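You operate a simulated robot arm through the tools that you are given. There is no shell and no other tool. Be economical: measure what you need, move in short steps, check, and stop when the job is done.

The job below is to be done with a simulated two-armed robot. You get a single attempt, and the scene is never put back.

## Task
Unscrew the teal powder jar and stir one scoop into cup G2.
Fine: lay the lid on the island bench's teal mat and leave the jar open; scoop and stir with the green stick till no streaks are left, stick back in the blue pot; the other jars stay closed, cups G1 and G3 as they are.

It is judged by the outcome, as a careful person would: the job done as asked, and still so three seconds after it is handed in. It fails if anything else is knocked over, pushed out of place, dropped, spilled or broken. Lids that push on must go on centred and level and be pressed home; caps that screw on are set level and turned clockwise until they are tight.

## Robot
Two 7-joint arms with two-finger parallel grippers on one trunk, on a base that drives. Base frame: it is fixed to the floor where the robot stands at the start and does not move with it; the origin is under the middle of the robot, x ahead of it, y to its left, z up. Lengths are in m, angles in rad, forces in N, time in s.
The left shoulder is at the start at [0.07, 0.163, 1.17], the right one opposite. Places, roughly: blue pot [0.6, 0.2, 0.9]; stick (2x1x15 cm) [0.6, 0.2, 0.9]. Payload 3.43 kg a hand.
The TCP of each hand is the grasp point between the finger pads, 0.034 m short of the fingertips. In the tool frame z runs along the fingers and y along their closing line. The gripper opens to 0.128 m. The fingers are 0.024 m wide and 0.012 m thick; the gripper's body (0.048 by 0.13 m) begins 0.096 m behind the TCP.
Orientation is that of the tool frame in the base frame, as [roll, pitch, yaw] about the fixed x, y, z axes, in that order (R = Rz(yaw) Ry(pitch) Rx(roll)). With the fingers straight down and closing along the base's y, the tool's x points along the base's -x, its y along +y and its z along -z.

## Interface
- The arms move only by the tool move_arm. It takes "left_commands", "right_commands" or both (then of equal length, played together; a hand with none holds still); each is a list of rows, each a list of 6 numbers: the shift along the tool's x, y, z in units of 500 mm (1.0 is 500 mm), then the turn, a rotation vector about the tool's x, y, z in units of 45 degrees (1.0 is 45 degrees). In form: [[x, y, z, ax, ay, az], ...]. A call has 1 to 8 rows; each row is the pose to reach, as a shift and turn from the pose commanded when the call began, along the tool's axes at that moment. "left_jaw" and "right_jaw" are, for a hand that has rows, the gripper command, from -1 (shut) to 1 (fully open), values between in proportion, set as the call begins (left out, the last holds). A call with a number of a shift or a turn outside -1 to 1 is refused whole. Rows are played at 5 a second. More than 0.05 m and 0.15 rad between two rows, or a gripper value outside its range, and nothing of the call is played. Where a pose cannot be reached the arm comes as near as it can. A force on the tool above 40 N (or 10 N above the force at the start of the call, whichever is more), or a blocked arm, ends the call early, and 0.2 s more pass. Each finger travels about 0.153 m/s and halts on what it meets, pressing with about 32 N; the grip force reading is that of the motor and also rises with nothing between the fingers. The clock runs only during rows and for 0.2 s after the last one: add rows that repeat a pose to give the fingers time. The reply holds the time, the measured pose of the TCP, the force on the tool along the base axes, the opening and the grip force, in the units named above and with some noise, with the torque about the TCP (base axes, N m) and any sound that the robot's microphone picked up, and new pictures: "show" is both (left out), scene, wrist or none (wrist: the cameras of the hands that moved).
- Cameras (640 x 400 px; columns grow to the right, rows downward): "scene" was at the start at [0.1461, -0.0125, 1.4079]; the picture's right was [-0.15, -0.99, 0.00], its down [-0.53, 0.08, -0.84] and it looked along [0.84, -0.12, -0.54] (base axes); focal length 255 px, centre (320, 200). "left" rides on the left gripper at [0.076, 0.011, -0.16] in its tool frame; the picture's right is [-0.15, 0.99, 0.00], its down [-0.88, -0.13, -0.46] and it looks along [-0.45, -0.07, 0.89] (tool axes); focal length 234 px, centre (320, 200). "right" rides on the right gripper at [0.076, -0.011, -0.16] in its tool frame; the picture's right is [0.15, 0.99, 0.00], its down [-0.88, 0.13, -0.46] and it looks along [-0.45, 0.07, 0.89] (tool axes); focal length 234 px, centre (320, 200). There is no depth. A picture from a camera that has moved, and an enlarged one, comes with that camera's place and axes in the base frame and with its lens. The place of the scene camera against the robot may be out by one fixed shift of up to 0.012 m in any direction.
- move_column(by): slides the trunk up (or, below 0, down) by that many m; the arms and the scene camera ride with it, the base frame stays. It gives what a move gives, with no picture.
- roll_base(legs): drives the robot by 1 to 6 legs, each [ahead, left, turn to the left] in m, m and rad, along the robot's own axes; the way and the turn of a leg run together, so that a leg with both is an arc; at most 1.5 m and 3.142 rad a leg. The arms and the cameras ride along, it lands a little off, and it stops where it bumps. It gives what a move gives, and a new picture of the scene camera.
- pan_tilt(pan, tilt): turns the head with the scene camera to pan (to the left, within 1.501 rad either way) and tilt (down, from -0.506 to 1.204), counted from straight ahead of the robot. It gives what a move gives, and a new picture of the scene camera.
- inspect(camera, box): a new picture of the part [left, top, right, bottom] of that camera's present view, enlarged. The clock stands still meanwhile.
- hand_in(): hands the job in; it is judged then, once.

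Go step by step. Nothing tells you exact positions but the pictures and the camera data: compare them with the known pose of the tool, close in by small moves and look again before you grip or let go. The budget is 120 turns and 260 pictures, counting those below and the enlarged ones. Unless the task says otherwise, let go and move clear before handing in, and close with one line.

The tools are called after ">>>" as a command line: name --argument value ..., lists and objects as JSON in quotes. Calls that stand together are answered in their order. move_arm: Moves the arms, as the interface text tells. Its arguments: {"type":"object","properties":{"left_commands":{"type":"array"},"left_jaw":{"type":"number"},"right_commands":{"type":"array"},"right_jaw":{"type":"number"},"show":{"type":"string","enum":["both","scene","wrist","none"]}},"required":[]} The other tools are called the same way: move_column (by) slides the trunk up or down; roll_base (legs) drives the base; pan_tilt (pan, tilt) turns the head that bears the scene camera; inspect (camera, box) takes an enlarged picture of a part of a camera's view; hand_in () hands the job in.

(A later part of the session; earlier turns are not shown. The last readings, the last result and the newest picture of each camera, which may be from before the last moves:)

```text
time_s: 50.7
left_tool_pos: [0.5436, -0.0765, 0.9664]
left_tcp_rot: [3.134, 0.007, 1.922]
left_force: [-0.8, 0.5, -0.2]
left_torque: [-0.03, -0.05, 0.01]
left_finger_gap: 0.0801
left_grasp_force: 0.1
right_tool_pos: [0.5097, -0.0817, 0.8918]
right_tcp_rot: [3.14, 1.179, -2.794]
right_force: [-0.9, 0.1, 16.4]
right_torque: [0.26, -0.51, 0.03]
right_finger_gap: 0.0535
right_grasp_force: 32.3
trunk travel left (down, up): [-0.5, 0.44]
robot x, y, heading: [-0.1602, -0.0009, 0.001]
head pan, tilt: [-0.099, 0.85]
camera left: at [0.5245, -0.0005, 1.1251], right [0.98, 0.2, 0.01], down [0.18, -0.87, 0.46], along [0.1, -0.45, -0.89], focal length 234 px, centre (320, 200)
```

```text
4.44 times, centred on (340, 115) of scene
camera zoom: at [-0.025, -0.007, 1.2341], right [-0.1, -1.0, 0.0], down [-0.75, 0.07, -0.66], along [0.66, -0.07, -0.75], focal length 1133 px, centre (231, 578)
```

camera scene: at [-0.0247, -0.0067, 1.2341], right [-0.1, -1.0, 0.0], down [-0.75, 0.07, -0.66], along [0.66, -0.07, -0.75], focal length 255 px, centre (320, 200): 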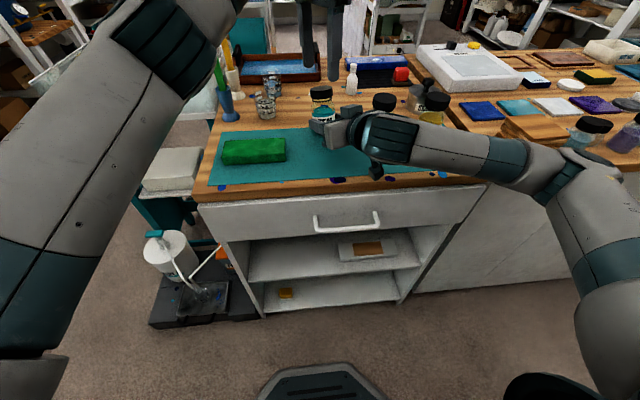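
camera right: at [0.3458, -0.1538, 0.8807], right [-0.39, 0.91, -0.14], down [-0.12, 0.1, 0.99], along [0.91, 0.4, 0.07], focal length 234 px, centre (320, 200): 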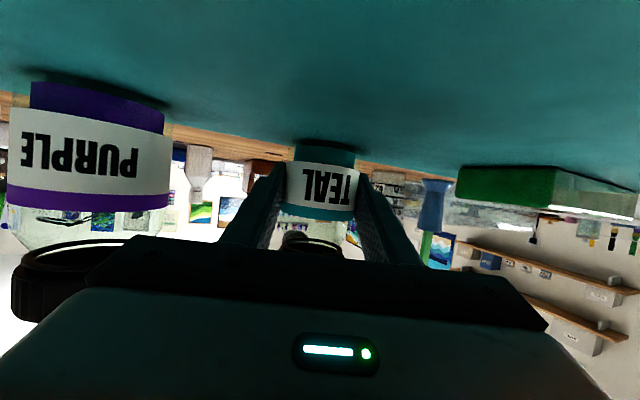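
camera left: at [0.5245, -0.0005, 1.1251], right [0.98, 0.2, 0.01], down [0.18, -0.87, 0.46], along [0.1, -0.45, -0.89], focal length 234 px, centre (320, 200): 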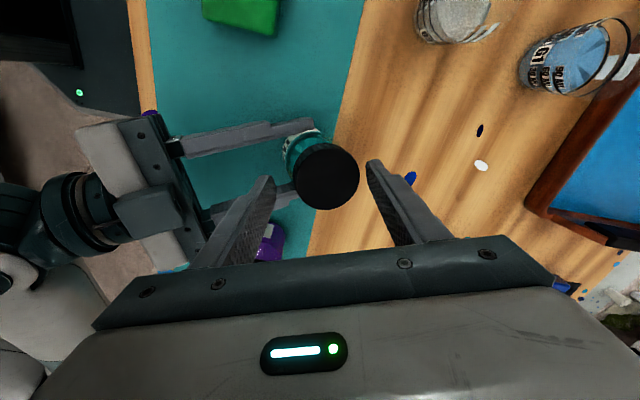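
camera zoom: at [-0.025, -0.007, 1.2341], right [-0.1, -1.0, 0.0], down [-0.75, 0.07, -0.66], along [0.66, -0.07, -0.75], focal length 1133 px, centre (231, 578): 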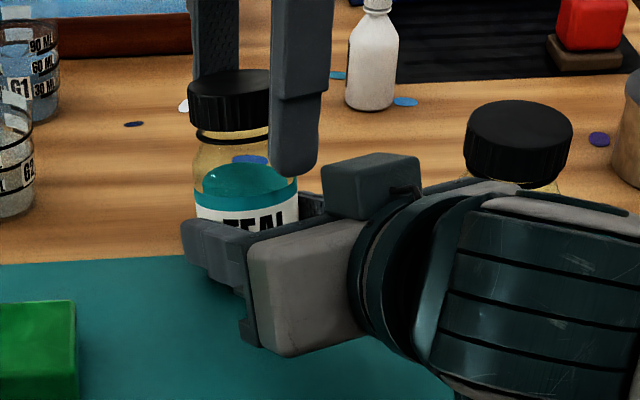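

The guard is in place. I'll open the right hand slightly.

>>> move_arm --right_commands '[[0, 0, 0, 0, 0, 0], [0, 0, 0, 0, 0, 0], [0, 0, 0, 0, 0, 0]]' --right_jaw 0.1 --show "wrist"

>>> inspect --camera "scene" --box '[280, 70, 400, 160]'

>>> inspect --camera "left" --box '[220, 80, 460, 240]'

```text
time_s: 51.5
left_tool_pos: [0.5435, -0.0755, 0.9649]
left_tcp_rot: [3.135, 0.005, 1.922]
left_force: [-0.7, -0.1, -0.5]
left_torque: [-0.01, 0.0, 0.01]
left_finger_gap: 0.0802
left_grasp_force: 0.3
right_tool_pos: [0.5116, -0.0818, 0.8885]
right_tcp_rot: [3.137, 1.178, -2.797]
right_force: [-0.3, -0.6, 0.2]
right_torque: [0.0, 0.0, -0.02]
right_finger_gap: 0.0705
right_grasp_force: 0.1
trunk travel left (down, up): [-0.5, 0.44]
robot x, y, heading: [-0.1574, 0.0004, -0.0]
head pan, tilt: [-0.099, 0.85]
camera right: at [0.3483, -0.1533, 0.8808], right [-0.39, 0.91, -0.13], down [-0.12, 0.09, 0.99], along [0.91, 0.4, 0.08], focal length 234 px, centre (320, 200)
```

right: 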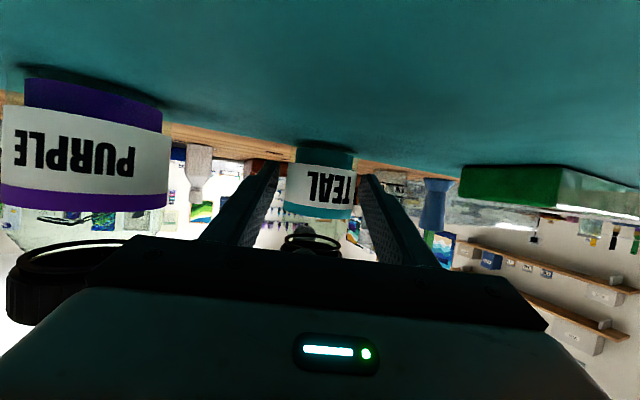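

```text
4.44 times, centred on (340, 115) of scene
camera zoom: at [-0.0231, -0.0073, 1.2338], right [-0.1, -1.0, 0.0], down [-0.75, 0.07, -0.66], along [0.66, -0.07, -0.75], focal length 1133 px, centre (231, 578)
```

zoom: 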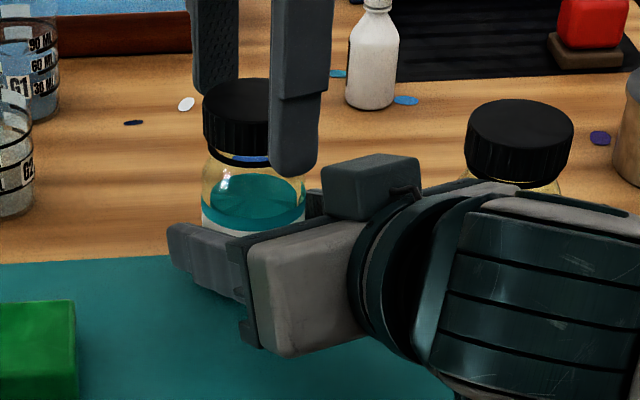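

```text
2.50 times, centred on (340, 160) of left
camera zoom: at [0.5263, -0.0007, 1.1239], right [0.98, 0.2, 0.01], down [0.18, -0.87, 0.46], along [0.1, -0.45, -0.89], focal length 585 px, centre (270, 300)
```

zoom: 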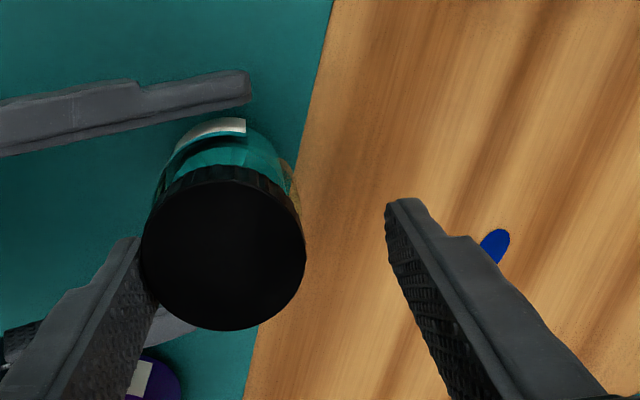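

The jar stands upright again at about [0.527, -0.073]. I'll advance the right hand to centre on it and centre the left over the lid.

>>> move_arm --right_commands '[[-0.004, 0.003, 0.01, 0, 0, 0], [-0.009, 0.006, 0.021, 0, 0, 0], [-0.0136, 0.006, 0.0325, 0, 0, 0], [-0.0136, 0.006, 0.0325, 0, 0, 0]]' --left_commands '[[0.005, -0.01, 0, 0, 0, 0], [0.01, -0.02, 0, 0, 0, 0], [0.017, -0.029, 0, 0, 0, 0], [0.017, -0.029, 0, 0, 0, 0]]' --show "wrist"

>>> inspect --camera "left" --box '[220, 80, 460, 240]'

```text
time_s: 52.5
left_tool_pos: [0.528, -0.0731, 0.9637]
left_tcp_rot: [3.135, 0.006, 1.922]
left_force: [0.5, 0.3, -0.3]
left_torque: [0.01, 0.01, -0.02]
left_finger_gap: 0.0802
left_grasp_force: 0.0
right_tool_pos: [0.5264, -0.0729, 0.8893]
right_tcp_rot: [3.138, 1.177, -2.796]
right_force: [-0.2, 0.5, -0.5]
right_torque: [-0.02, 0.02, 0.0]
right_finger_gap: 0.0705
right_grasp_force: 0.1
trunk travel left (down, up): [-0.5, 0.44]
robot x, y, heading: [-0.1594, -0.0014, -0.004]
head pan, tilt: [-0.099, 0.85]
camera right: at [0.3639, -0.1445, 0.8814], right [-0.39, 0.91, -0.13], down [-0.12, 0.09, 0.99], along [0.91, 0.4, 0.08], focal length 234 px, centre (320, 200)
camera left: at [0.5098, 0.0027, 1.1239], right [0.98, 0.2, 0.01], down [0.18, -0.87, 0.46], along [0.1, -0.45, -0.89], focal length 234 px, centre (320, 200)
```

right: 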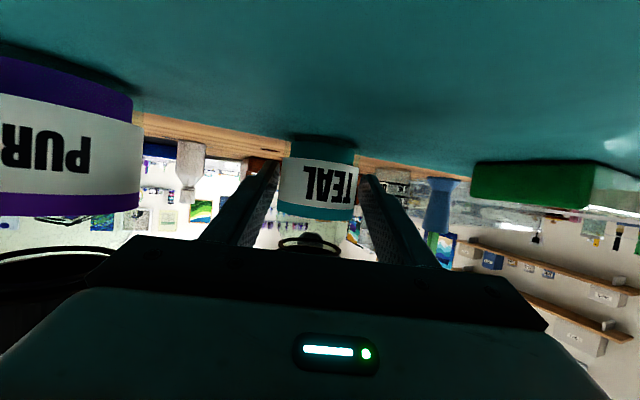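
left: 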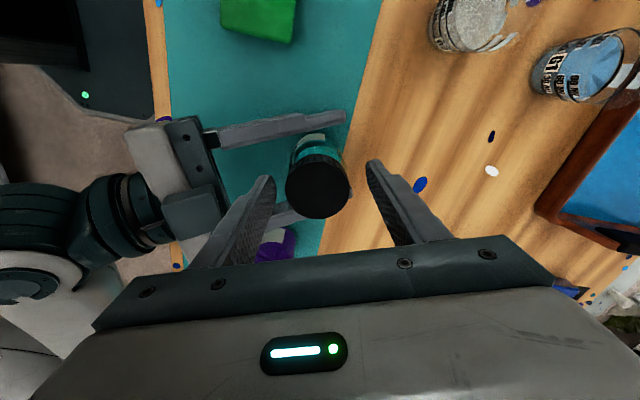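

```text
2.50 times, centred on (340, 160) of left
camera zoom: at [0.5098, 0.0027, 1.1239], right [0.98, 0.2, 0.01], down [0.18, -0.87, 0.46], along [0.1, -0.45, -0.89], focal length 585 px, centre (270, 300)
```

zoom: 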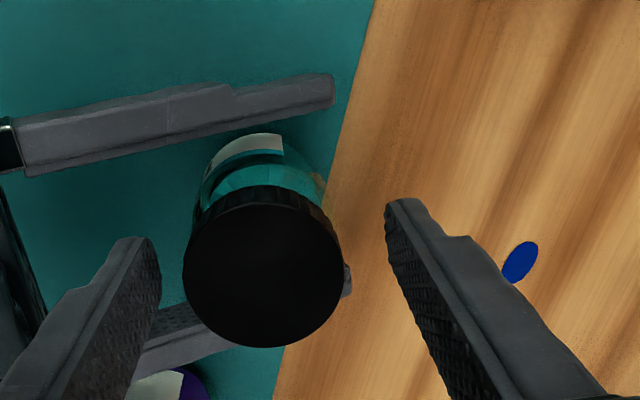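

Both hands are centred. I'll close the right on the jar, then the left on the lid.

>>> move_arm --right_commands '[[0, 0, 0, 0, 0, 0], [0, 0, 0, 0, 0, 0], [0, 0, 0, 0, 0, 0]]' --right_jaw -0.5 --show "none"

>>> move_arm --left_commands '[[0, 0, 0, 0, 0, 0], [0, 0, 0, 0, 0, 0], [0, 0, 0, 0, 0, 0]]' --left_jaw -0.5 --show "none"

>>> inspect --camera "scene" --box '[280, 70, 400, 160]'

```text
time_s: 53.3
left_tool_pos: [0.5277, -0.0731, 0.964]
left_tcp_rot: [3.136, 0.005, 1.921]
left_force: [-0.1, 0.2, -0.9]
left_torque: [0.03, -0.02, 0.01]
left_finger_gap: 0.0799
left_grasp_force: 0.2
right_tool_pos: [0.5264, -0.0725, 0.8901]
right_tcp_rot: [3.139, 1.177, -2.797]
right_force: [0.8, 0.8, 0.8]
right_torque: [0.06, -0.02, -0.05]
right_finger_gap: 0.0536
right_grasp_force: 32.0
trunk travel left (down, up): [-0.5, 0.44]
robot x, y, heading: [-0.1582, -0.0003, 0.004]
head pan, tilt: [-0.099, 0.85]
```

```text
time_s: 54.1
left_tool_pos: [0.5258, -0.0746, 0.9645]
left_tcp_rot: [3.139, 0.006, 1.918]
left_force: [-22.9, -6.8, 0.8]
left_torque: [-0.22, 1.05, -0.03]
left_finger_gap: 0.0501
left_grasp_force: 32.5
right_tool_pos: [0.5269, -0.0737, 0.89]
right_tcp_rot: [3.14, 1.18, -2.796]
right_force: [22.7, 6.5, 0.0]
right_torque: [-0.27, 0.55, 0.03]
right_finger_gap: 0.0536
right_grasp_force: 31.6
trunk travel left (down, up): [-0.5, 0.44]
robot x, y, heading: [-0.1578, 0.0034, 0.004]
head pan, tilt: [-0.099, 0.85]
```

```text
4.44 times, centred on (340, 115) of scene
camera zoom: at [-0.0231, -0.0073, 1.2338], right [-0.1, -1.0, 0.0], down [-0.75, 0.07, -0.66], along [0.66, -0.07, -0.75], focal length 1133 px, centre (231, 578)
```

zoom: 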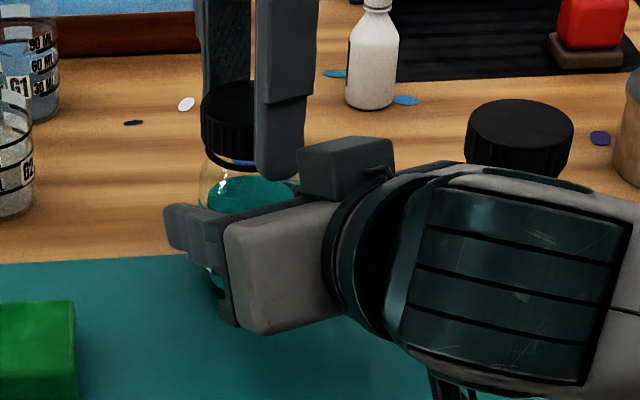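

The left hand has a 23 N side load, which I'll relieve 1.7 mm backwards while starting the next turn.

>>> move_arm --left_commands '[[0, -0.0035, 0, 0, 0, 0], [0, -0.0035, 0, 0, 0, -0.15], [0, -0.0035, 0, 0, 0, -0.32], [0, -0.0035, 0, 0, 0, -0.5], [0, -0.0035, 0, 0, 0, -0.67], [0, -0.0035, -0.001, 0, 0, -0.84], [0, -0.0035, -0.001, 0, 0, -1.0], [0, -0.0035, -0.001, 0, 0, -1.0]]' --show "none"

```text
time_s: 55.9
left_tool_pos: [0.5247, -0.0734, 0.9652]
left_tcp_rot: [3.14, 0.009, 2.709]
left_force: [0.3, -0.8, 0.0]
left_torque: [0.0, -0.01, 0.0]
left_finger_gap: 0.0499
left_grasp_force: 31.8
right_tool_pos: [0.5267, -0.0731, 0.8904]
right_tcp_rot: [3.136, 1.177, -2.796]
right_force: [-1.4, 0.8, 2.9]
right_torque: [0.05, 0.05, 0.02]
right_finger_gap: 0.0534
right_grasp_force: 32.2
trunk travel left (down, up): [-0.5, 0.44]
robot x, y, heading: [-0.1604, 0.0013, 0.0]
head pan, tilt: [-0.099, 0.85]
```

The left forces dropped to zero, so the lid may already be free. I'll test with a small 3 mm lift.

>>> move_arm --left_commands '[[0, 0, -0.003, 0, 0, 0], [0, 0, -0.006, 0, 0, 0], [0, 0, -0.006, 0, 0, 0]]' --show "none"

>>> inspect --camera "scene" --box '[300, 70, 400, 140]'

>>> inspect --camera "right" --box '[240, 130, 400, 260]'

```text
time_s: 56.7
left_tool_pos: [0.5247, -0.0739, 0.968]
left_tcp_rot: [3.141, 0.009, 2.706]
left_force: [0.2, 0.1, 0.5]
left_torque: [-0.03, 0.0, 0.01]
left_finger_gap: 0.05
left_grasp_force: 31.8
right_tool_pos: [0.5256, -0.0729, 0.8893]
right_tcp_rot: [3.14, 1.179, -2.796]
right_force: [-1.3, 0.7, 1.8]
right_torque: [0.06, -0.02, -0.02]
right_finger_gap: 0.0539
right_grasp_force: 31.9
trunk travel left (down, up): [-0.5, 0.44]
robot x, y, heading: [-0.1592, 0.0037, -0.001]
head pan, tilt: [-0.099, 0.85]
```

```text
5.71 times, centred on (350, 105) of scene
camera zoom: at [-0.0234, -0.0071, 1.2339], right [-0.1, -1.0, 0.0], down [-0.75, 0.07, -0.66], along [0.66, -0.07, -0.75], focal length 1456 px, centre (149, 743)
```

zoom: 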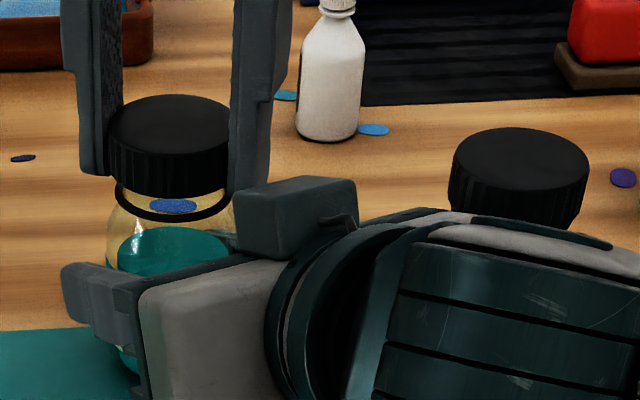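

```text
3.08 times, centred on (320, 195) of right
camera zoom: at [0.3635, -0.1443, 0.8816], right [-0.39, 0.91, -0.13], down [-0.12, 0.09, 0.99], along [0.91, 0.4, 0.08], focal length 720 px, centre (320, 215)
```

zoom: 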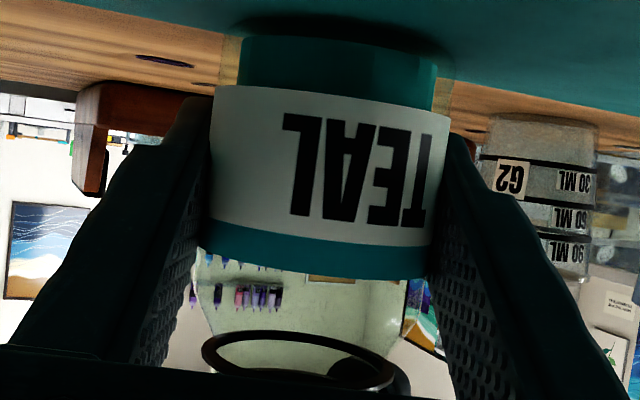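

The lid is free. I'll lift it clear, then open the right hand and withdraw it straight back.

>>> move_arm --left_commands '[[0, 0, -0.02, 0, 0, 0], [0, 0, -0.05, 0, 0, 0], [0, 0, -0.1, 0, 0, 0], [0, 0, -0.15, 0, 0, 0], [0, 0, -0.15, 0, 0, 0]]' --show "none"

>>> move_arm --right_commands '[[0, 0, 0, 0, 0, 0], [0, 0, 0, 0, 0, 0], [0.02, 0, -0.046, 0, 0, 0], [0.039, 0, -0.092, 0, 0, 0], [0.058, 0, -0.139, 0, 0, 0], [0.069, 0, -0.166, 0, 0, 0], [0.069, 0, -0.166, 0, 0, 0]]' --right_jaw 0.25 --show "both"

>>> inspect --camera "scene" --box '[200, 60, 440, 210]'

```text
time_s: 57.9
left_tool_pos: [0.5252, -0.0747, 1.0436]
left_tcp_rot: [3.139, 0.009, 2.705]
left_force: [0.1, 0.3, 0.6]
left_torque: [0.02, 0.0, 0.0]
left_finger_gap: 0.0499
left_grasp_force: 31.7
right_tool_pos: [0.5265, -0.0728, 0.8907]
right_tcp_rot: [3.139, 1.18, -2.795]
right_force: [-0.3, -0.2, 1.3]
right_torque: [0.02, -0.03, 0.03]
right_finger_gap: 0.0536
right_grasp_force: 32.2
trunk travel left (down, up): [-0.5, 0.44]
robot x, y, heading: [-0.1597, 0.0012, 0.006]
head pan, tilt: [-0.099, 0.85]
```

```text
time_s: 59.5
left_tool_pos: [0.5248, -0.0717, 1.0431]
left_tcp_rot: [3.139, 0.009, 2.706]
left_force: [0.5, -0.2, 0.4]
left_torque: [0.01, -0.01, 0.03]
left_finger_gap: 0.0499
left_grasp_force: 32.2
right_tool_pos: [0.4416, -0.1039, 0.8907]
right_tcp_rot: [3.139, 1.178, -2.796]
right_force: [0.1, 0.3, 0.4]
right_torque: [-0.03, -0.02, 0.02]
right_finger_gap: 0.0801
right_grasp_force: 0.1
trunk travel left (down, up): [-0.5, 0.44]
robot x, y, heading: [-0.1555, -0.0022, 0.002]
head pan, tilt: [-0.099, 0.85]
camera scene: at [-0.0229, -0.0072, 1.2338], right [-0.1, -1.0, 0.0], down [-0.75, 0.07, -0.66], along [0.66, -0.07, -0.75], focal length 255 px, centre (320, 200)
camera right: at [0.2791, -0.1753, 0.8811], right [-0.39, 0.91, -0.13], down [-0.12, 0.09, 0.99], along [0.91, 0.4, 0.08], focal length 234 px, centre (320, 200)
```

scene: 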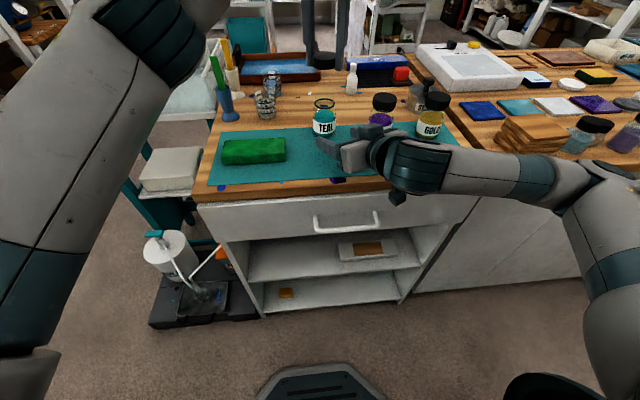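
right: 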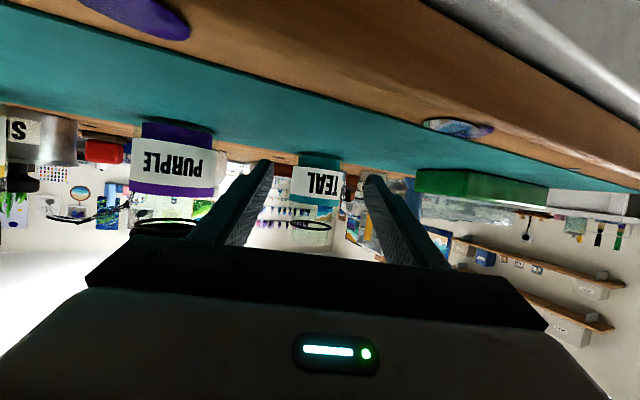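

```text
2.67 times, centred on (320, 135) of scene
camera zoom: at [-0.0229, -0.0072, 1.2338], right [-0.1, -1.0, 0.0], down [-0.75, 0.07, -0.66], along [0.66, -0.07, -0.75], focal length 680 px, centre (320, 373)
```

zoom: 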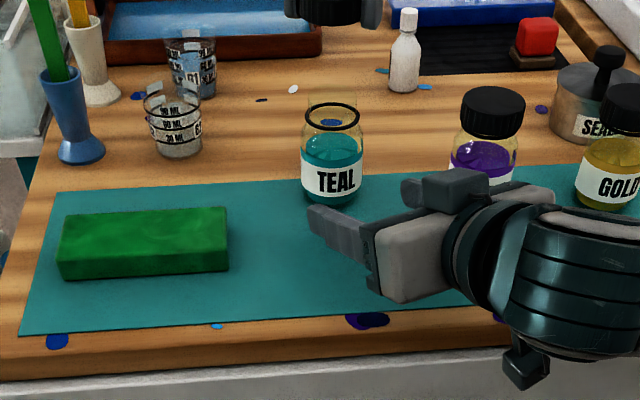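

The jar is open and upright. I'll raise the right hand and park it to the right, out of the way.

>>> move_arm --right_commands '[[-0.074, 0, -0.03, 0, 0, 0], [-0.148, 0, -0.06, 0, 0, 0], [-0.222, 0, -0.09, 0, 0, 0], [-0.296, 0, -0.12, 0, 0, 0], [-0.33, -0.09, -0.135, 0, 0, 0], [-0.33, -0.18, -0.135, 0, 0, 0], [-0.33, -0.27, -0.135, 0, 0, 0], [-0.33, -0.36, -0.135, 0, 0, 0]]' --show "scene"

>>> move_arm --left_commands '[[0.04, -0.003, 0.0, 0, 0, 0], [0.08, -0.007, 0.04, 0, 0, 0], [0.12, -0.01, 0.08, 0, 0, 0], [0.159, -0.014, 0.12, 0, 0, 0], [0.159, -0.014, 0.166, 0, 0, 0], [0.159, -0.014, 0.166, 0, 0, 0]]' --show "both"

>>> inspect --camera "scene" --box '[200, 60, 440, 210]'

```text
time_s: 61.3
left_tool_pos: [0.5253, -0.0746, 1.0432]
left_tcp_rot: [3.141, 0.008, 2.707]
left_force: [-0.3, 0.2, 0.6]
left_torque: [0.01, 0.01, -0.03]
left_finger_gap: 0.0499
left_grasp_force: 32.3
right_tool_pos: [0.5041, -0.2729, 1.0678]
right_tcp_rot: [3.137, 1.179, -2.796]
right_force: [-0.3, 0.5, 0.3]
right_torque: [-0.03, 0.01, 0.04]
right_finger_gap: 0.0802
right_grasp_force: 0.0
trunk travel left (down, up): [-0.5, 0.44]
robot x, y, heading: [-0.1594, -0.0003, 0.006]
head pan, tilt: [-0.099, 0.85]
camera scene: at [-0.0232, -0.0083, 1.2338], right [-0.1, -1.0, 0.0], down [-0.75, 0.07, -0.66], along [0.66, -0.06, -0.75], focal length 255 px, centre (320, 200)
```

scene: 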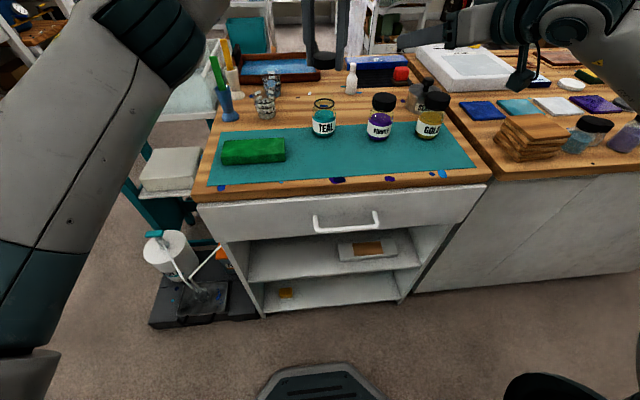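

```text
time_s: 62.7
left_tool_pos: [0.4499, -0.046, 0.9596]
left_tcp_rot: [3.141, 0.008, 2.706]
left_force: [-0.7, -0.2, -0.9]
left_torque: [0.0, -0.05, 0.02]
left_finger_gap: 0.0499
left_grasp_force: 32.2
right_tool_pos: [0.5036, -0.2715, 1.0685]
right_tcp_rot: [3.139, 1.179, -2.795]
right_force: [0.6, -0.3, -1.0]
right_torque: [-0.02, 0.01, 0.0]
right_finger_gap: 0.0799
right_grasp_force: 0.0
trunk travel left (down, up): [-0.5, 0.44]
robot x, y, heading: [-0.1566, -0.0004, 0.001]
head pan, tilt: [-0.099, 0.85]
camera scene: at [-0.0235, -0.0072, 1.2339], right [-0.1, -1.0, 0.0], down [-0.75, 0.07, -0.66], along [0.66, -0.07, -0.75], focal length 255 px, centre (320, 200)
camera left: at [0.3838, -0.0031, 1.1185], right [0.55, 0.84, 0.0], down [0.74, -0.49, 0.46], along [0.39, -0.25, -0.89], focal length 234 px, centre (320, 200)
```

scene: 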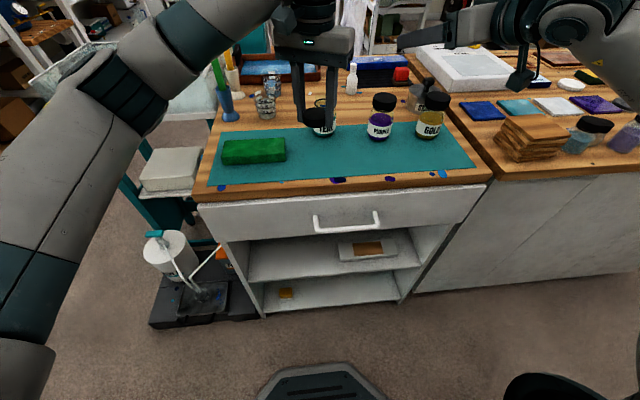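
left: 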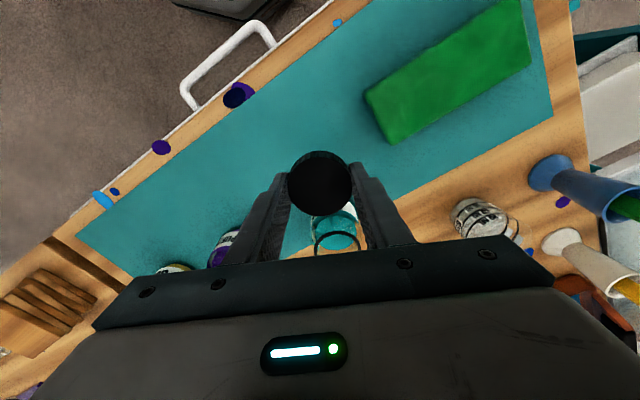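

```text
2.67 times, centred on (320, 135) of scene
camera zoom: at [-0.0235, -0.0072, 1.2339], right [-0.1, -1.0, 0.0], down [-0.75, 0.07, -0.66], along [0.66, -0.07, -0.75], focal length 680 px, centre (320, 373)
```

zoom: 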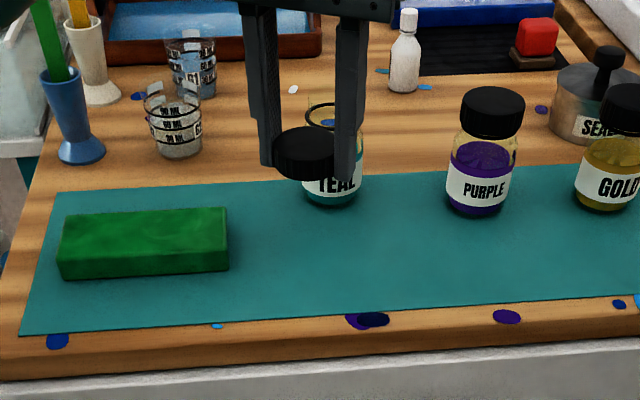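

The spot below is clear mat. I'll lower the lid towards it.

>>> move_arm --left_commands '[[0, 0, 0.04, 0, 0, 0], [0, 0, 0.08, 0, 0, 0], [0, 0, 0.11, 0, 0, 0], [0, 0, 0.125, 0, 0, 0], [0, 0, 0.125, 0, 0, 0]]' --show "none"

>>> inspect --camera "scene" --box '[260, 80, 380, 180]'

```text
time_s: 63.9
left_tool_pos: [0.4514, -0.0462, 0.8953]
left_tcp_rot: [3.141, 0.007, 2.707]
left_force: [-0.8, -0.1, -0.6]
left_torque: [-0.01, 0.01, 0.01]
left_finger_gap: 0.05
left_grasp_force: 32.1
right_tool_pos: [0.504, -0.2711, 1.0684]
right_tcp_rot: [3.138, 1.178, -2.797]
right_force: [0.4, 1.7, -0.5]
right_torque: [0.01, -0.01, 0.02]
right_finger_gap: 0.0801
right_grasp_force: 0.1
trunk travel left (down, up): [-0.5, 0.44]
robot x, y, heading: [-0.1575, 0.0015, -0.001]
head pan, tilt: [-0.099, 0.85]
```

```text
4.00 times, centred on (320, 130) of scene
camera zoom: at [-0.0231, -0.0073, 1.2338], right [-0.1, -1.0, 0.0], down [-0.75, 0.07, -0.66], along [0.66, -0.07, -0.75], focal length 1019 px, centre (320, 480)
```

zoom: 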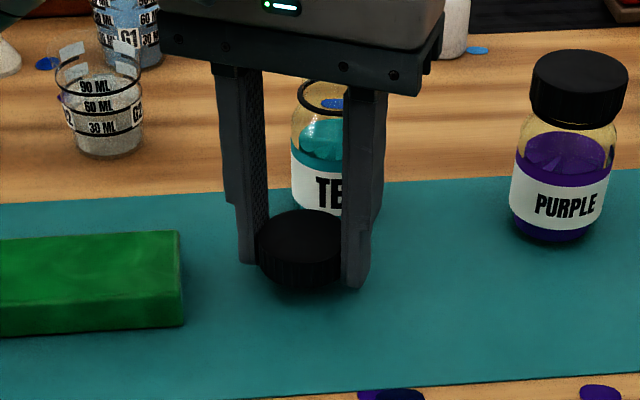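

Close to the mat now. I'll step down in small increments until contact.

>>> move_arm --left_commands '[[0, 0, 0.006, 0, 0, 0], [0, 0, 0.01, 0, 0, 0], [0, 0, 0.01, 0, 0, 0]]' --show "none"

>>> move_arm --left_commands '[[0, 0, 0.002, 0, 0, 0], [0, 0, 0.004, 0, 0, 0], [0, 0, 0.004, 0, 0, 0]]' --show "none"

```text
time_s: 64.7
left_tool_pos: [0.451, -0.0463, 0.8924]
left_tcp_rot: [-3.141, 0.01, 2.707]
left_force: [0.3, -0.8, -1.0]
left_torque: [0.0, 0.01, -0.02]
left_finger_gap: 0.0502
left_grasp_force: 31.9
right_tool_pos: [0.5041, -0.2716, 1.0668]
right_tcp_rot: [3.139, 1.177, -2.798]
right_force: [0.1, 0.3, 0.3]
right_torque: [0.05, 0.0, -0.02]
right_finger_gap: 0.0802
right_grasp_force: 0.0
trunk travel left (down, up): [-0.5, 0.44]
robot x, y, heading: [-0.1555, 0.0035, 0.001]
head pan, tilt: [-0.099, 0.85]
```

```text
time_s: 65.5
left_tool_pos: [0.4515, -0.0457, 0.8882]
left_tcp_rot: [3.139, 0.01, 2.707]
left_force: [-0.1, 0.1, 0.3]
left_torque: [0.01, 0.0, -0.01]
left_finger_gap: 0.05
left_grasp_force: 32.0
right_tool_pos: [0.505, -0.2732, 1.0662]
right_tcp_rot: [3.136, 1.178, -2.795]
right_force: [0.4, 0.1, -0.3]
right_torque: [-0.01, -0.04, 0.0]
right_finger_gap: 0.0798
right_grasp_force: 0.1
trunk travel left (down, up): [-0.5, 0.44]
robot x, y, heading: [-0.1576, -0.0021, -0.001]
head pan, tilt: [-0.099, 0.85]
```

>>> move_arm --left_commands '[[0, 0, 0.002, 0, 0, 0], [0, 0, 0.004, 0, 0, 0], [0, 0, 0.004, 0, 0, 0]]' --show "none"

>>> inspect --camera "scene" --box '[280, 120, 360, 180]'

```text
time_s: 66.3
left_tool_pos: [0.4507, -0.0465, 0.8881]
left_tcp_rot: [3.141, 0.008, 2.706]
left_force: [0.1, -0.7, 0.1]
left_torque: [-0.03, 0.01, -0.01]
left_finger_gap: 0.0501
left_grasp_force: 32.2
right_tool_pos: [0.5035, -0.2725, 1.0679]
right_tcp_rot: [3.137, 1.176, -2.795]
right_force: [-0.5, -0.2, -0.2]
right_torque: [0.02, 0.03, -0.03]
right_finger_gap: 0.0798
right_grasp_force: 0.1
trunk travel left (down, up): [-0.5, 0.44]
robot x, y, heading: [-0.154, 0.0023, -0.005]
head pan, tilt: [-0.099, 0.85]
```

```text
6.67 times, centred on (320, 150) of scene
camera zoom: at [-0.023, -0.0073, 1.2338], right [-0.1, -1.0, 0.0], down [-0.75, 0.07, -0.66], along [0.66, -0.07, -0.75], focal length 1699 px, centre (320, 533)
```

zoom: 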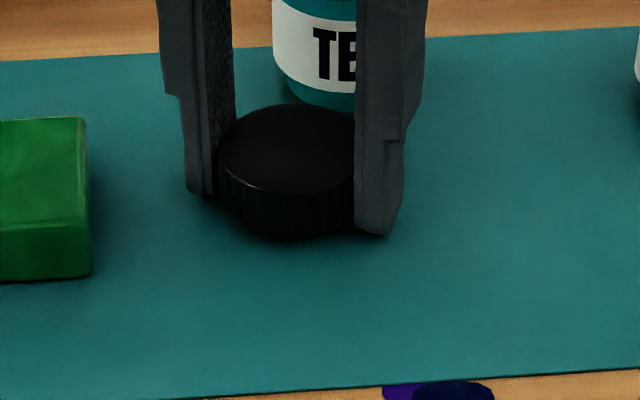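

>>> move_arm --left_commands '[[0, 0, 0.003, 0, 0, 0], [0, 0, 0.006, 0, 0, 0], [0, 0, 0.006, 0, 0, 0]]' --show "none"

```text
time_s: 67.1
left_tool_pos: [0.4514, -0.0467, 0.8858]
left_tcp_rot: [3.141, 0.011, 2.708]
left_force: [2.2, 0.2, 8.3]
left_torque: [-0.16, 0.11, 0.0]
left_finger_gap: 0.0499
left_grasp_force: 32.0
right_tool_pos: [0.5026, -0.2726, 1.0678]
right_tcp_rot: [3.138, 1.178, -2.796]
right_force: [0.3, -0.1, 0.4]
right_torque: [-0.02, 0.02, 0.0]
right_finger_gap: 0.0797
right_grasp_force: 0.0
trunk travel left (down, up): [-0.5, 0.44]
robot x, y, heading: [-0.1605, 0.0032, 0.003]
head pan, tilt: [-0.099, 0.85]
```

Contact (8 N). I'll release and lift.

>>> move_arm --left_commands '[[0, 0, -0.001, 0, 0, 0], [0, 0, -0.001, 0, 0, 0], [0, 0, -0.001, 0, 0, 0], [0, 0, -0.06, 0, 0, 0], [0, 0, -0.14, 0, 0, 0], [0, 0, -0.22, 0, 0, 0], [0, 0, -0.3, 0, 0, 0], [0, 0, -0.34, 0, 0, 0]]' --left_jaw 0.06 --show "both"

>>> inspect --camera "scene" --box '[200, 40, 360, 140]'

```text
time_s: 68.9
left_tool_pos: [0.4498, -0.0468, 1.0534]
left_tcp_rot: [3.139, 0.008, 2.707]
left_force: [0.9, -0.1, 0.8]
left_torque: [-0.03, 0.01, 0.0]
left_finger_gap: 0.0677
left_grasp_force: 0.0
right_tool_pos: [0.504, -0.2731, 1.0683]
right_tcp_rot: [3.138, 1.177, -2.796]
right_force: [0.2, 0.0, 0.2]
right_torque: [0.06, -0.01, -0.02]
right_finger_gap: 0.0799
right_grasp_force: 0.0
trunk travel left (down, up): [-0.5, 0.44]
robot x, y, heading: [-0.1574, -0.0009, 0.004]
head pan, tilt: [-0.099, 0.85]
camera scene: at [-0.0232, -0.0074, 1.2338], right [-0.1, -1.0, 0.0], down [-0.75, 0.07, -0.66], along [0.66, -0.06, -0.75], focal length 255 px, centre (320, 200)
camera left: at [0.3837, -0.0041, 1.2141], right [0.55, 0.84, 0.0], down [0.74, -0.49, 0.46], along [0.39, -0.25, -0.89], focal length 234 px, centre (320, 200)
```

scene: 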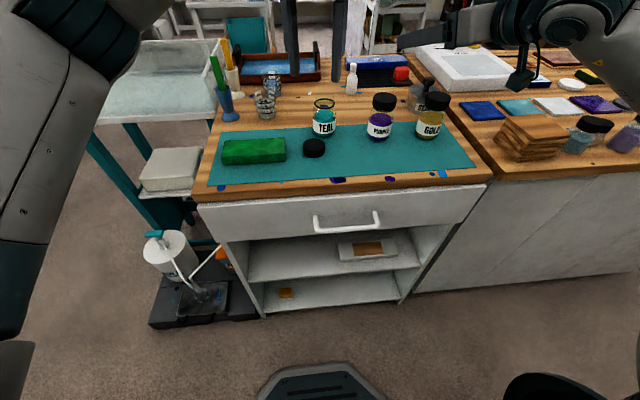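
left: 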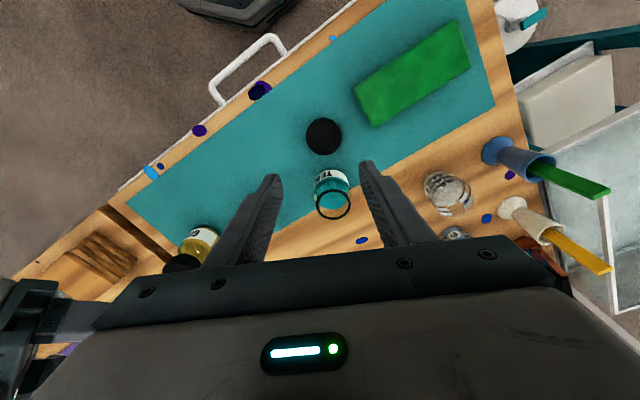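

```text
4.00 times, centred on (280, 90) of scene
camera zoom: at [-0.0232, -0.0074, 1.2338], right [-0.1, -1.0, 0.0], down [-0.75, 0.07, -0.66], along [0.66, -0.06, -0.75], focal length 1019 px, centre (480, 640)
```

zoom: 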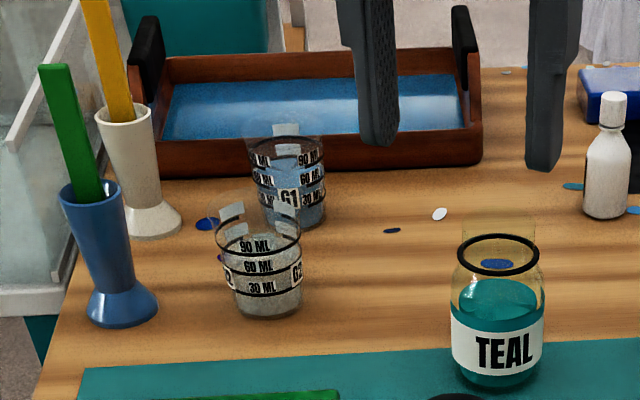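

The lid lies flat on the mat. Next is the green stick: it stands nearly vertical in the blue pot at about [0.65, 0.184], with its top near z 1.006. I'll drive forward 9 cm for reach.

>>> roll_base --legs '[[0.09, 0, 0]]'

>>> move_arm --left_commands '[[0, 0, -0.05, 0, 0, -0.14], [0, 0, -0.1, 0, 0, -0.28], [0, 0, -0.15, 0, 0, -0.42], [0, 0, -0.15, 0, 0, -0.553]]' --show "wrist"

>>> inspect --camera "scene" --box '[180, 40, 320, 140]'

```text
time_s: 70.0
left_tool_pos: [0.5406, -0.0475, 1.0545]
left_tcp_rot: [3.141, 0.007, 2.705]
left_force: [0.5, 0.2, -0.9]
left_torque: [0.03, 0.01, -0.03]
left_finger_gap: 0.0678
left_grasp_force: 0.1
right_tool_pos: [0.5953, -0.2728, 1.066]
right_tcp_rot: [3.137, 1.178, -2.797]
right_force: [-0.4, 0.2, -0.3]
right_torque: [0.03, -0.04, 0.0]
right_finger_gap: 0.0799
right_grasp_force: 0.1
trunk travel left (down, up): [-0.5, 0.44]
robot x, y, heading: [-0.0697, -0.0028, 0.001]
head pan, tilt: [-0.099, 0.85]
camera scene: at [0.0679, -0.0074, 1.2337], right [-0.1, -0.99, 0.0], down [-0.75, 0.07, -0.66], along [0.66, -0.07, -0.75], focal length 255 px, centre (320, 200)
```

scene: 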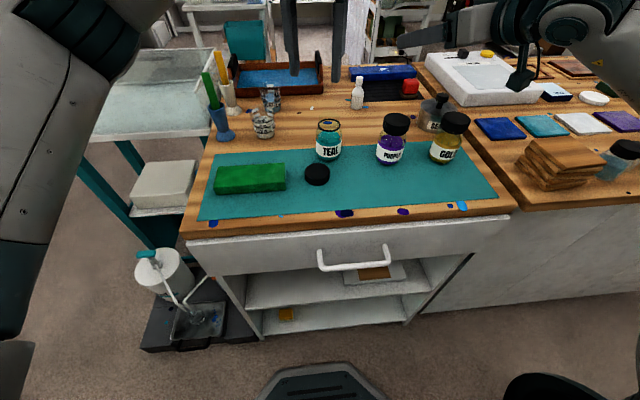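

```text
time_s: 71.0
left_tool_pos: [0.54, -0.0455, 1.1288]
left_tcp_rot: [-3.137, 0.007, 3.14]
left_force: [0.4, -0.4, 0.4]
left_torque: [0.0, 0.01, -0.02]
left_finger_gap: 0.0676
left_grasp_force: 0.2
right_tool_pos: [0.594, -0.2735, 1.0673]
right_tcp_rot: [3.139, 1.178, -2.798]
right_force: [0.2, -0.1, 0.5]
right_torque: [0.03, -0.01, -0.01]
right_finger_gap: 0.0802
right_grasp_force: 0.0
trunk travel left (down, up): [-0.5, 0.44]
robot x, y, heading: [-0.068, -0.0011, -0.001]
head pan, tilt: [-0.099, 0.85]
camera left: at [0.4624, -0.0352, 1.2887], right [0.15, 0.99, 0.0], down [0.88, -0.13, 0.46], along [0.46, -0.07, -0.89], focal length 234 px, centre (320, 200)
```

left: 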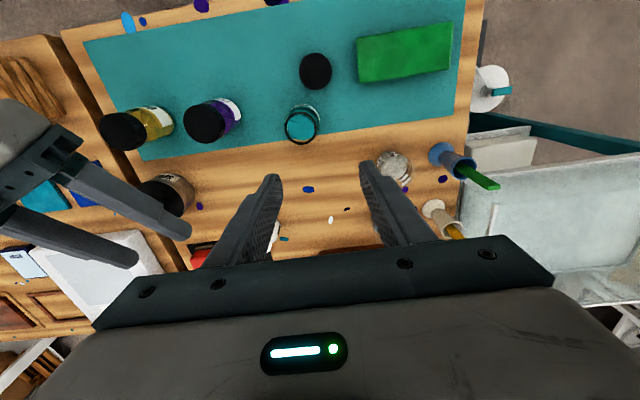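

```text
4.00 times, centred on (250, 90) of scene
camera zoom: at [0.0678, -0.0072, 1.2337], right [-0.1, -1.0, 0.0], down [-0.75, 0.07, -0.66], along [0.66, -0.07, -0.75], focal length 1019 px, centre (600, 640)
```

zoom: 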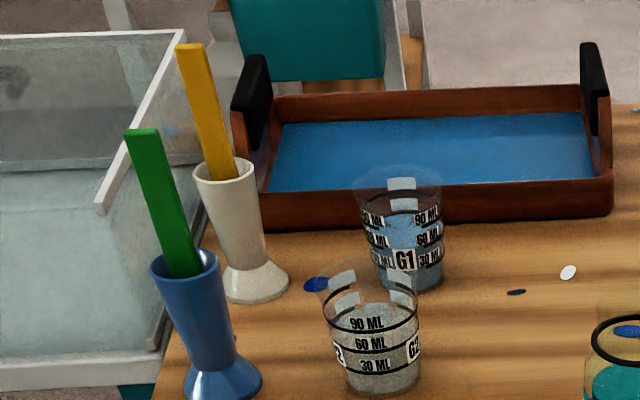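

I'll bring the left hand near the pot for a close look at the stick's angle.

>>> move_arm --left_commands '[[-0.02, 0.08, 0.0, 0, 0, 0], [-0.04, 0.16, 0.0, 0, 0, 0], [-0.06, 0.24, 0.0, 0, 0, 0], [-0.08, 0.32, 0.0, 0, 0, 0], [-0.1, 0.4, 0.0, 0, 0, 0], [-0.1, 0.46, 0.0, 0, 0, 0], [-0.1, 0.46, 0.0, 0, 0, 0]]' --show "none"

>>> inspect --camera "left" --box '[220, 60, 460, 210]'

```text
time_s: 72.6
left_tool_pos: [0.5895, 0.1834, 1.1285]
left_tcp_rot: [-3.139, 0.008, 3.139]
left_force: [-0.8, 0.2, 0.2]
left_torque: [0.04, 0.01, 0.0]
left_finger_gap: 0.0677
left_grasp_force: 0.1
right_tool_pos: [0.5938, -0.2738, 1.0672]
right_tcp_rot: [3.135, 1.178, -2.8]
right_force: [-0.4, 0.1, 0.6]
right_torque: [0.03, 0.01, 0.03]
right_finger_gap: 0.0799
right_grasp_force: 0.1
trunk travel left (down, up): [-0.5, 0.44]
robot x, y, heading: [-0.0683, -0.0008, -0.004]
head pan, tilt: [-0.099, 0.85]
```

```text
2.67 times, centred on (340, 135) of left
camera zoom: at [0.5115, 0.1945, 1.2876], right [0.15, 0.99, 0.0], down [0.88, -0.13, 0.46], along [0.46, -0.07, -0.89], focal length 624 px, centre (267, 373)
```

zoom: 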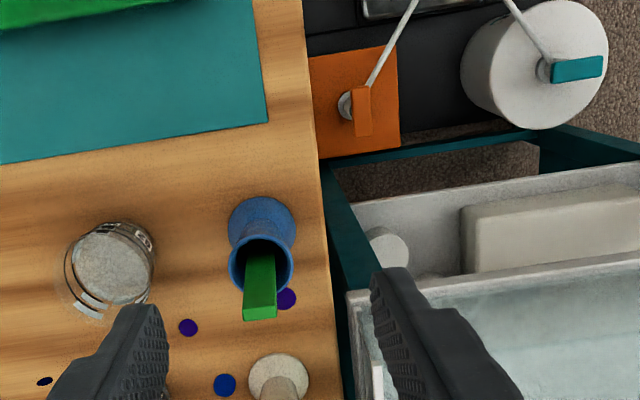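

The stick top is at about [0.623, 0.176, 1.00], with its 2 cm width roughly along y. I'll align above it and check.

>>> move_arm --left_commands '[[-0.03, -0.007, 0.03, 0, 0, 0.1], [-0.067, -0.015, 0.07, 0, 0, 0.19], [-0.067, -0.015, 0.12, 0, 0, 0.19], [-0.067, -0.015, 0.12, 0, 0, 0.19]]' --show "none"

>>> inspect --camera "left" --box '[200, 60, 440, 220]'

>>> inspect --camera "scene" --box '[150, 20, 310, 150]'

```text
time_s: 73.6
left_tool_pos: [0.6223, 0.1761, 1.0689]
left_tcp_rot: [-3.14, 0.008, 2.991]
left_force: [-0.5, -0.8, 0.3]
left_torque: [-0.02, -0.03, -0.02]
left_finger_gap: 0.0678
left_grasp_force: 0.0
right_tool_pos: [0.594, -0.2738, 1.0674]
right_tcp_rot: [3.14, 1.18, -2.799]
right_force: [0.6, -0.5, -0.4]
right_torque: [0.04, 0.01, 0.02]
right_finger_gap: 0.0801
right_grasp_force: 0.0
trunk travel left (down, up): [-0.5, 0.44]
robot x, y, heading: [-0.0669, 0.0024, 0.001]
head pan, tilt: [-0.099, 0.85]
```

```text
2.50 times, centred on (320, 140) of left
camera zoom: at [0.5475, 0.1979, 1.228], right [0.29, 0.96, 0.0], down [0.85, -0.26, 0.46], along [0.44, -0.14, -0.89], focal length 585 px, centre (320, 350)
```

zoom: 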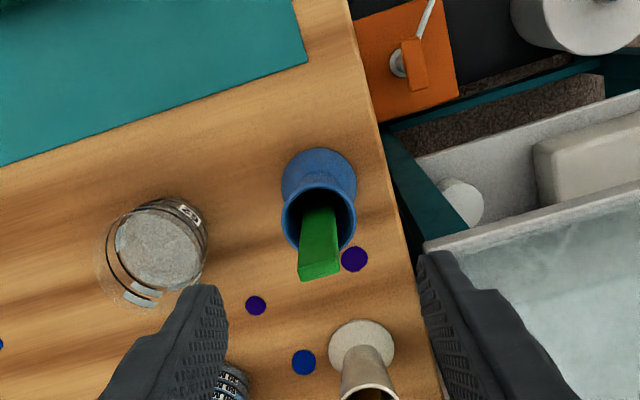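

```text
3.08 times, centred on (230, 85) of scene
camera zoom: at [0.0666, -0.0079, 1.2339], right [-0.1, -0.99, 0.0], down [-0.75, 0.08, -0.66], along [0.66, -0.07, -0.75], focal length 784 px, centre (597, 554)
```

zoom: 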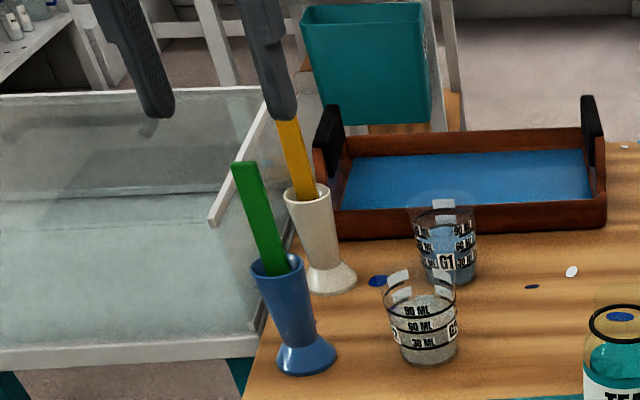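

It's aligned within 3 mm. I'll descend so the fingertips sit just above the rim.

>>> move_arm --left_commands '[[-0.007, -0.005, 0.04, 0, 0, 0], [-0.007, -0.005, 0.08, 0, 0, 0], [-0.007, -0.005, 0.12, 0, 0, 0], [-0.007, -0.005, 0.164, 0, 0, 0], [-0.007, -0.005, 0.164, 0, 0, 0]]' --show "wrist"

>>> inspect --camera "scene" --box '[180, 40, 280, 140]'

```text
time_s: 74.8
left_tool_pos: [0.6274, 0.1733, 0.9866]
left_tcp_rot: [-3.141, 0.008, 2.99]
left_force: [-0.2, 0.2, 0.4]
left_torque: [0.04, 0.02, 0.0]
left_finger_gap: 0.0676
left_grasp_force: 0.0
right_tool_pos: [0.5936, -0.2725, 1.0679]
right_tcp_rot: [3.139, 1.176, -2.795]
right_force: [0.3, 0.3, 0.0]
right_torque: [0.0, 0.0, -0.01]
right_finger_gap: 0.0799
right_grasp_force: 0.1
trunk travel left (down, up): [-0.5, 0.44]
robot x, y, heading: [-0.0673, -0.0026, -0.001]
head pan, tilt: [-0.099, 0.85]
camera left: at [0.5513, 0.1953, 1.1467], right [0.29, 0.96, 0.0], down [0.85, -0.26, 0.46], along [0.44, -0.14, -0.89], focal length 234 px, centre (320, 200)
```

left: 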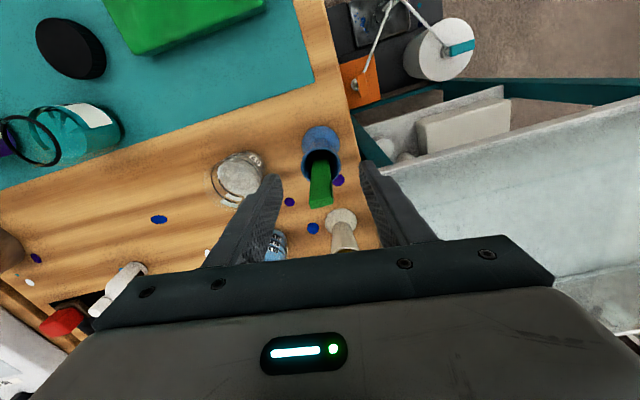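

```text
4.00 times, centred on (230, 90) of scene
camera zoom: at [0.0667, -0.0075, 1.2339], right [-0.1, -0.99, 0.0], down [-0.75, 0.07, -0.66], along [0.66, -0.07, -0.75], focal length 1019 px, centre (680, 640)
```

zoom: 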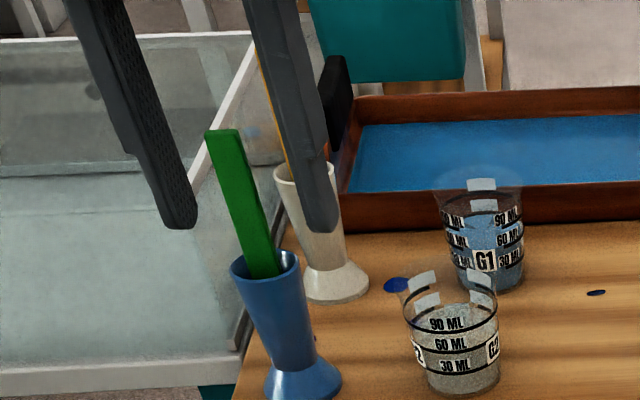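

The stick is centred between the fingers, so I'll close.

>>> move_arm --left_commands '[[0, 0, 0, 0, 0, 0], [0, 0, 0, 0, 0, 0], [0, 0, 0, 0, 0, 0]]' --left_jaw -0.9 --show "wrist"

>>> inspect --camera "scene" --box '[180, 40, 280, 140]'

```text
time_s: 75.6
left_tool_pos: [0.6272, 0.172, 0.988]
left_tcp_rot: [-3.14, 0.01, 2.993]
left_force: [1.6, 3.7, -1.2]
left_torque: [0.39, -0.21, 0.01]
left_finger_gap: 0.0159
left_grasp_force: 31.7
right_tool_pos: [0.5939, -0.2728, 1.0678]
right_tcp_rot: [3.14, 1.178, -2.797]
right_force: [-0.1, -0.1, 0.2]
right_torque: [0.01, 0.02, 0.03]
right_finger_gap: 0.0799
right_grasp_force: 0.1
trunk travel left (down, up): [-0.5, 0.44]
robot x, y, heading: [-0.0702, -0.002, -0.002]
head pan, tilt: [-0.099, 0.85]
camera left: at [0.5519, 0.196, 1.1463], right [0.29, 0.96, 0.0], down [0.85, -0.26, 0.46], along [0.44, -0.14, -0.89], focal length 234 px, centre (320, 200)
```

left: 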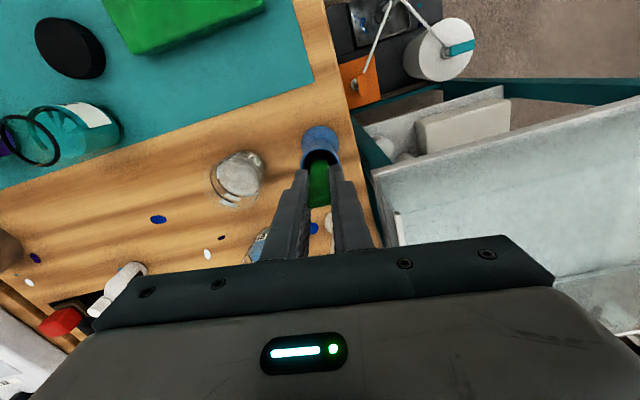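

```text
4.00 times, centred on (230, 90) of scene
camera zoom: at [0.0673, -0.0068, 1.2338], right [-0.1, -1.0, 0.0], down [-0.75, 0.07, -0.66], along [0.66, -0.07, -0.75], focal length 1019 px, centre (680, 640)
```

zoom: 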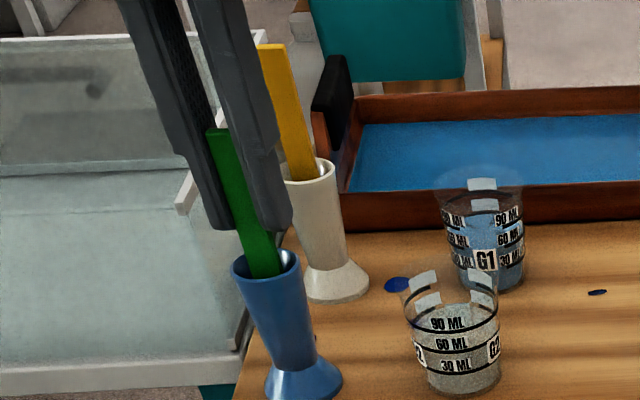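

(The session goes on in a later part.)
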